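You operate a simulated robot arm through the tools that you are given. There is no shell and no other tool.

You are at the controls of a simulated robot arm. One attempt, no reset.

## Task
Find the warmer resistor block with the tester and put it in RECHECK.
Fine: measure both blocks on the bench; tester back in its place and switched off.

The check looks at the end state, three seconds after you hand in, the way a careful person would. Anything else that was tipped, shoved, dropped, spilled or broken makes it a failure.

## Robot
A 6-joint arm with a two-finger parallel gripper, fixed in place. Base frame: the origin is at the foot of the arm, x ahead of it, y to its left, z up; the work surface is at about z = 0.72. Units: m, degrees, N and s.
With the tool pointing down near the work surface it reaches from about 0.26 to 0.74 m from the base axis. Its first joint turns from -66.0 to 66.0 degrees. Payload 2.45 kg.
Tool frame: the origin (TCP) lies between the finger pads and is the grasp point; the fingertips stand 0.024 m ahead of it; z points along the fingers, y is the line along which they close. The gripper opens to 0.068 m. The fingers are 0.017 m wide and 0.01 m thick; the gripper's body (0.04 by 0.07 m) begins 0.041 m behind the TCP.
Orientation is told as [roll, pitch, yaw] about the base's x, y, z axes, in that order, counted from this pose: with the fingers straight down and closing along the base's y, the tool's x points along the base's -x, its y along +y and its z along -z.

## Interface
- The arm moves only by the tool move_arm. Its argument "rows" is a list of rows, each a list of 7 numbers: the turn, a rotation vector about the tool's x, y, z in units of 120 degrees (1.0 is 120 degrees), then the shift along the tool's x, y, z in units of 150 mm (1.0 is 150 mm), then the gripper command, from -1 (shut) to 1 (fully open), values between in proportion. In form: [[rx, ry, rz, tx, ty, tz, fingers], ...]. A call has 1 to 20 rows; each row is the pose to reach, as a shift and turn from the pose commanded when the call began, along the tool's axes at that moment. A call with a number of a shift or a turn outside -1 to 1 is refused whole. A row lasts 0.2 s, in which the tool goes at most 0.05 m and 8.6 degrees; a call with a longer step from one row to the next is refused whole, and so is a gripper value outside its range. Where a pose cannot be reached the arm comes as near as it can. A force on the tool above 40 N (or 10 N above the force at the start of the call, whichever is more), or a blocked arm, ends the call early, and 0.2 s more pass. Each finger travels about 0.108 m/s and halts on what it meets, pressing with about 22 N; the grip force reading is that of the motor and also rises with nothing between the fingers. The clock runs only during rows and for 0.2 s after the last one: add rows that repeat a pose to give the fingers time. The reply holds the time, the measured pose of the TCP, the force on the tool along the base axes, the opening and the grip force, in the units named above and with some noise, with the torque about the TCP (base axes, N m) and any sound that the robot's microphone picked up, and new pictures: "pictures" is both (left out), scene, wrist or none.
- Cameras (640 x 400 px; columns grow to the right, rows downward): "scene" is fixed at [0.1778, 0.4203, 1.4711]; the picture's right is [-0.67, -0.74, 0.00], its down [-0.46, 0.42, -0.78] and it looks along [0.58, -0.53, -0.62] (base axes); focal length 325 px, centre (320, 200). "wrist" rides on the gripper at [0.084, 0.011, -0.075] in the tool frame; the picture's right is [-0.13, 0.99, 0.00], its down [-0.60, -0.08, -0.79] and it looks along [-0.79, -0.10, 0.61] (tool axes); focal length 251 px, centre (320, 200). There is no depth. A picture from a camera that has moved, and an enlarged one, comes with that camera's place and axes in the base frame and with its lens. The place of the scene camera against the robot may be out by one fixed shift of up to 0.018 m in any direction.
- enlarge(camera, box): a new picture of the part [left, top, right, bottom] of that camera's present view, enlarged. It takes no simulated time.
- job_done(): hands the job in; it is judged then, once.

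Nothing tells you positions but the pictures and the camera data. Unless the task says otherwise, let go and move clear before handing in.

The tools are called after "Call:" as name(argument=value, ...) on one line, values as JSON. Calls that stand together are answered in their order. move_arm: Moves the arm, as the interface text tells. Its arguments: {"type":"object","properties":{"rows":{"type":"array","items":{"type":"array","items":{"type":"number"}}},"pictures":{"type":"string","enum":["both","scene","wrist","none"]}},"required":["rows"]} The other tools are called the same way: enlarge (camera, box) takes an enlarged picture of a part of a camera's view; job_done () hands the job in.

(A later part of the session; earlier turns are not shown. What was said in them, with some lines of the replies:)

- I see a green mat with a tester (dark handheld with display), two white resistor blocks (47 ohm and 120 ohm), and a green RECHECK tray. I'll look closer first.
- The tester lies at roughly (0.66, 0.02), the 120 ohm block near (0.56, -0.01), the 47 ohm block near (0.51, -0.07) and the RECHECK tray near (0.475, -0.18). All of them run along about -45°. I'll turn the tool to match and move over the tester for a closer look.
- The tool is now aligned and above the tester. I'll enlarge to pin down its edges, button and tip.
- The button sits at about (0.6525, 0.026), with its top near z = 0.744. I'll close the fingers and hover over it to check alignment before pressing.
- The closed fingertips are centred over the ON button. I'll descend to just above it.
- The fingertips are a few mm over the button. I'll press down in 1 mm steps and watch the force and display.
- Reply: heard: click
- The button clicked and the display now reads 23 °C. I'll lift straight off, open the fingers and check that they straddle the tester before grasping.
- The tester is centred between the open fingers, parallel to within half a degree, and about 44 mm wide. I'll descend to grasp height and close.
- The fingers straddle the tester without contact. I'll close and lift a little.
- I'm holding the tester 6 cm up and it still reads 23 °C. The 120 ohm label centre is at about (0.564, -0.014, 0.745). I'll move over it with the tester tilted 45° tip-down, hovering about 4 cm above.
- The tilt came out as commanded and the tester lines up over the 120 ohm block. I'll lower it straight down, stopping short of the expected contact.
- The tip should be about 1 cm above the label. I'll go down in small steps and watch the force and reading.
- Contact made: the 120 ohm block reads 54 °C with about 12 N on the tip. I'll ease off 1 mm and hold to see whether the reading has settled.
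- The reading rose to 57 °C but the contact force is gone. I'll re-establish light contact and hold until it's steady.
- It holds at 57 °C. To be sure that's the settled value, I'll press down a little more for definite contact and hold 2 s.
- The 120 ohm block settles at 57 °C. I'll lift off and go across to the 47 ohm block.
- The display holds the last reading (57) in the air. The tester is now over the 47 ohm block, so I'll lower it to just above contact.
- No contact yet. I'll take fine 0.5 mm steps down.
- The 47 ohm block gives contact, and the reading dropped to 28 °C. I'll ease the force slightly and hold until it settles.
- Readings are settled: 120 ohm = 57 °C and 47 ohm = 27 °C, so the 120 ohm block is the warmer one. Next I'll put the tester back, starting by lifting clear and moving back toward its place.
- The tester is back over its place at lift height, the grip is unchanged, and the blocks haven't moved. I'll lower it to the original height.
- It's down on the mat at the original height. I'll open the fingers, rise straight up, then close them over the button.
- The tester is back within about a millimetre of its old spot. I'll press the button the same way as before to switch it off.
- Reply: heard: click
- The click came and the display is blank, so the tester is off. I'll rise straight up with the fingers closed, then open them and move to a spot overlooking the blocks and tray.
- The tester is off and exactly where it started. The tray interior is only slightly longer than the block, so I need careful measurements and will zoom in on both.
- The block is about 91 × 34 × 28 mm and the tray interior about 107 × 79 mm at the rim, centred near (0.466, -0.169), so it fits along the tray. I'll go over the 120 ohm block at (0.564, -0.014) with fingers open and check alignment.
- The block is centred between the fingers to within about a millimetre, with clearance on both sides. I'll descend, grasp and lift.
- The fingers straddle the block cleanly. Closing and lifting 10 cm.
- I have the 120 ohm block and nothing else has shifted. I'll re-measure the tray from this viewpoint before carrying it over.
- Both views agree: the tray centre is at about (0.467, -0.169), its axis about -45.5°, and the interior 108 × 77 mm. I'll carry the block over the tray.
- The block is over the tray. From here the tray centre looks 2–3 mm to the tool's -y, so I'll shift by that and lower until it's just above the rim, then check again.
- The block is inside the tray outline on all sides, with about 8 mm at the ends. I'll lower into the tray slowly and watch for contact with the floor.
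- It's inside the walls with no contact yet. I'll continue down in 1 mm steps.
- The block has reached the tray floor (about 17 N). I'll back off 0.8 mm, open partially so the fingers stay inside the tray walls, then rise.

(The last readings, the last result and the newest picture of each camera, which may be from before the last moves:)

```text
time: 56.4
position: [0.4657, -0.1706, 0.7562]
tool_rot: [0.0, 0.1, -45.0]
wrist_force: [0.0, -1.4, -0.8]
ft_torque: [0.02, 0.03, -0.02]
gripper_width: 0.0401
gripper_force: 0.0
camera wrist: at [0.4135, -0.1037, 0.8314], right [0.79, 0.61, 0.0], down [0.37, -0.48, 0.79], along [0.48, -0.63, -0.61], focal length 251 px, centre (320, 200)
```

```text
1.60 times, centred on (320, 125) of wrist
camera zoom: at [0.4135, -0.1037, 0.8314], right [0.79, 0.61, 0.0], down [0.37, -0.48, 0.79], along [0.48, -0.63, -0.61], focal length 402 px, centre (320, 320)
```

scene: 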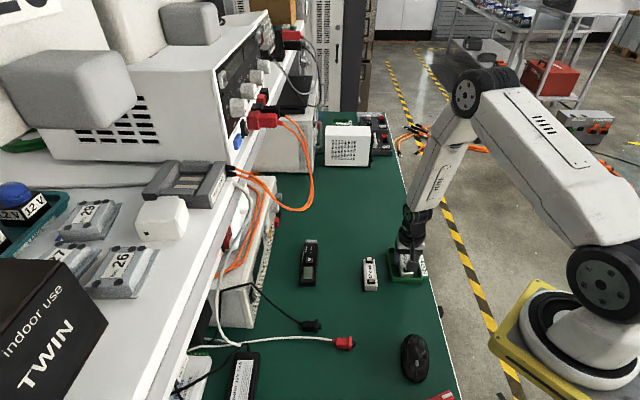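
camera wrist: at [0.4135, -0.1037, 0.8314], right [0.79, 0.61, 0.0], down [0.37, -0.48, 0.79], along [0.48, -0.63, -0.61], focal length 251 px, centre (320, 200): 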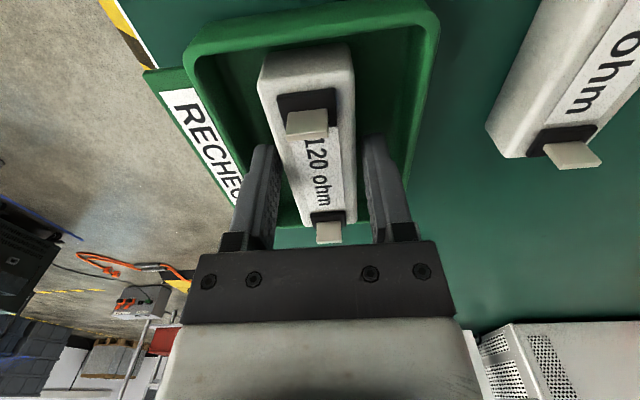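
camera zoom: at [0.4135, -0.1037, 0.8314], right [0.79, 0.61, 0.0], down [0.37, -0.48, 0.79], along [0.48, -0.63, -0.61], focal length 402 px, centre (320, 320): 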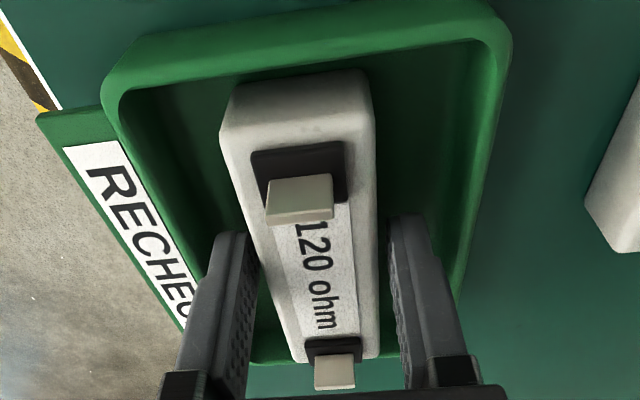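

The block is resting flat on the tray floor and the fingers are clear of it and the walls. Rising straight up.

Call:
move_arm(rows=[[0, 0, 0, 0, 0, -0.05, 0.18], [0, 0, 0, 0, 0, -0.15, 0.18], [0, 0, 0, 0, 0, -0.3, 0.18], [0, 0, 0, 0, 0, -0.5, 0.18], [0, 0, 0, 0, 0, -0.7, 0.18], [0, 0, 0, 0, 0, -0.9, 0.5], [0, 0, 0, 0, 0, -1.0, 1], [0, 0, 0, 0, 0, -1.0, 1]])

Call:
enlarge(camera="scene", box=[370, 220, 450, 290])

Call:
enlarge(camera="scene", box=[280, 220, 440, 310])

```text
time: 58.2
position: [0.4642, -0.1708, 0.9069]
tool_rot: [-0.1, 0.0, -45.0]
wrist_force: [-0.4, 0.0, -0.6]
ft_torque: [0.03, -0.01, 0.01]
gripper_width: 0.0677
gripper_force: 0.1
camera wrist: at [0.4137, -0.1036, 0.9812], right [0.79, 0.61, 0.0], down [0.37, -0.48, 0.79], along [0.48, -0.63, -0.61], focal length 251 px, centre (320, 200)
```

scene: 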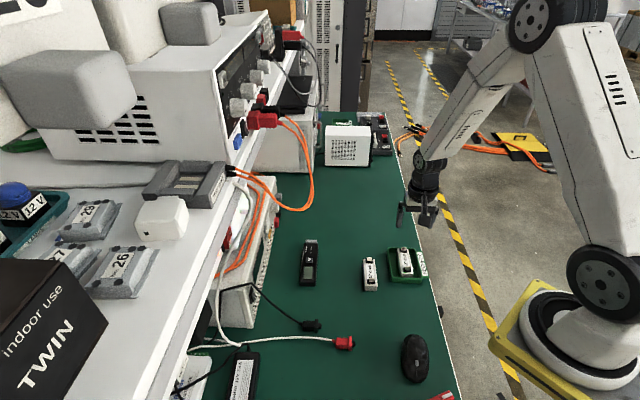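
wrist: 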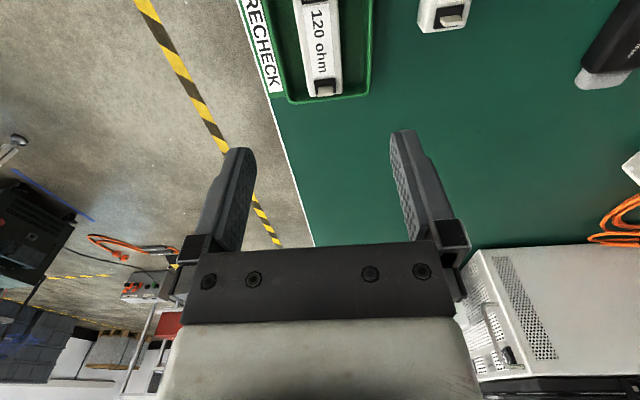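

```text
5.71 times, centred on (410, 255) of scene
camera zoom: at [0.1778, 0.4203, 1.4711], right [-0.67, -0.74, 0.0], down [-0.46, 0.42, -0.78], along [0.58, -0.53, -0.62], focal length 1859 px, centre (-194, -114)
```

zoom: 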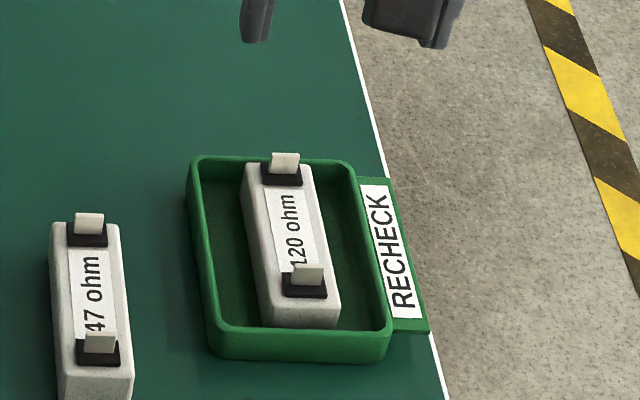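

```text
4.00 times, centred on (360, 265) of scene
camera zoom: at [0.1778, 0.4203, 1.4711], right [-0.67, -0.74, 0.0], down [-0.46, 0.42, -0.78], along [0.58, -0.53, -0.62], focal length 1301 px, centre (160, -60)
```

zoom: 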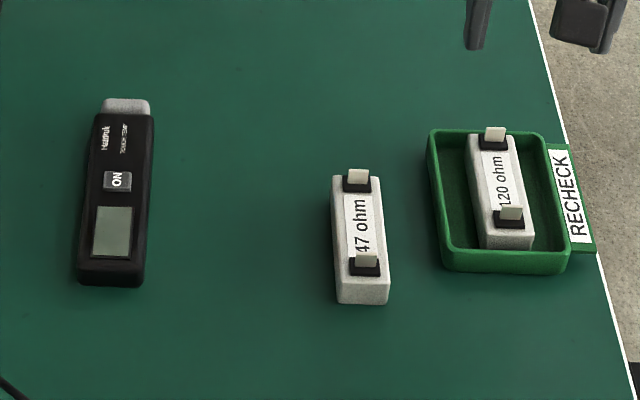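

The 120 ohm block (57 °C against 27 °C for the 47 ohm) lies flat inside the RECHECK tray, and the tray and 47 ohm block haven't moved. The tester is back in its place with a blank display, and the gripper is empty and well clear, so I'm handing in.

Call:
job_done()

```text
The job is handed in.
```

I measured both blocks on the bench, and the 120 ohm block was the warmer one, so it is now in RECHECK. It settled at 57 °C, against 27 °C for the 47 ohm block.

- **Tester:** it is back within about a millimetre of where it started and switched off. I heard the button click and the display is blank.
- **Everything else:** the 47 ohm block and the tray look unmoved in the last pictures. The 120 ohm block lies flat inside the tray.
- **Arm:** the gripper is empty and well clear of the bench.

The job is handed in; no result from the check came back.
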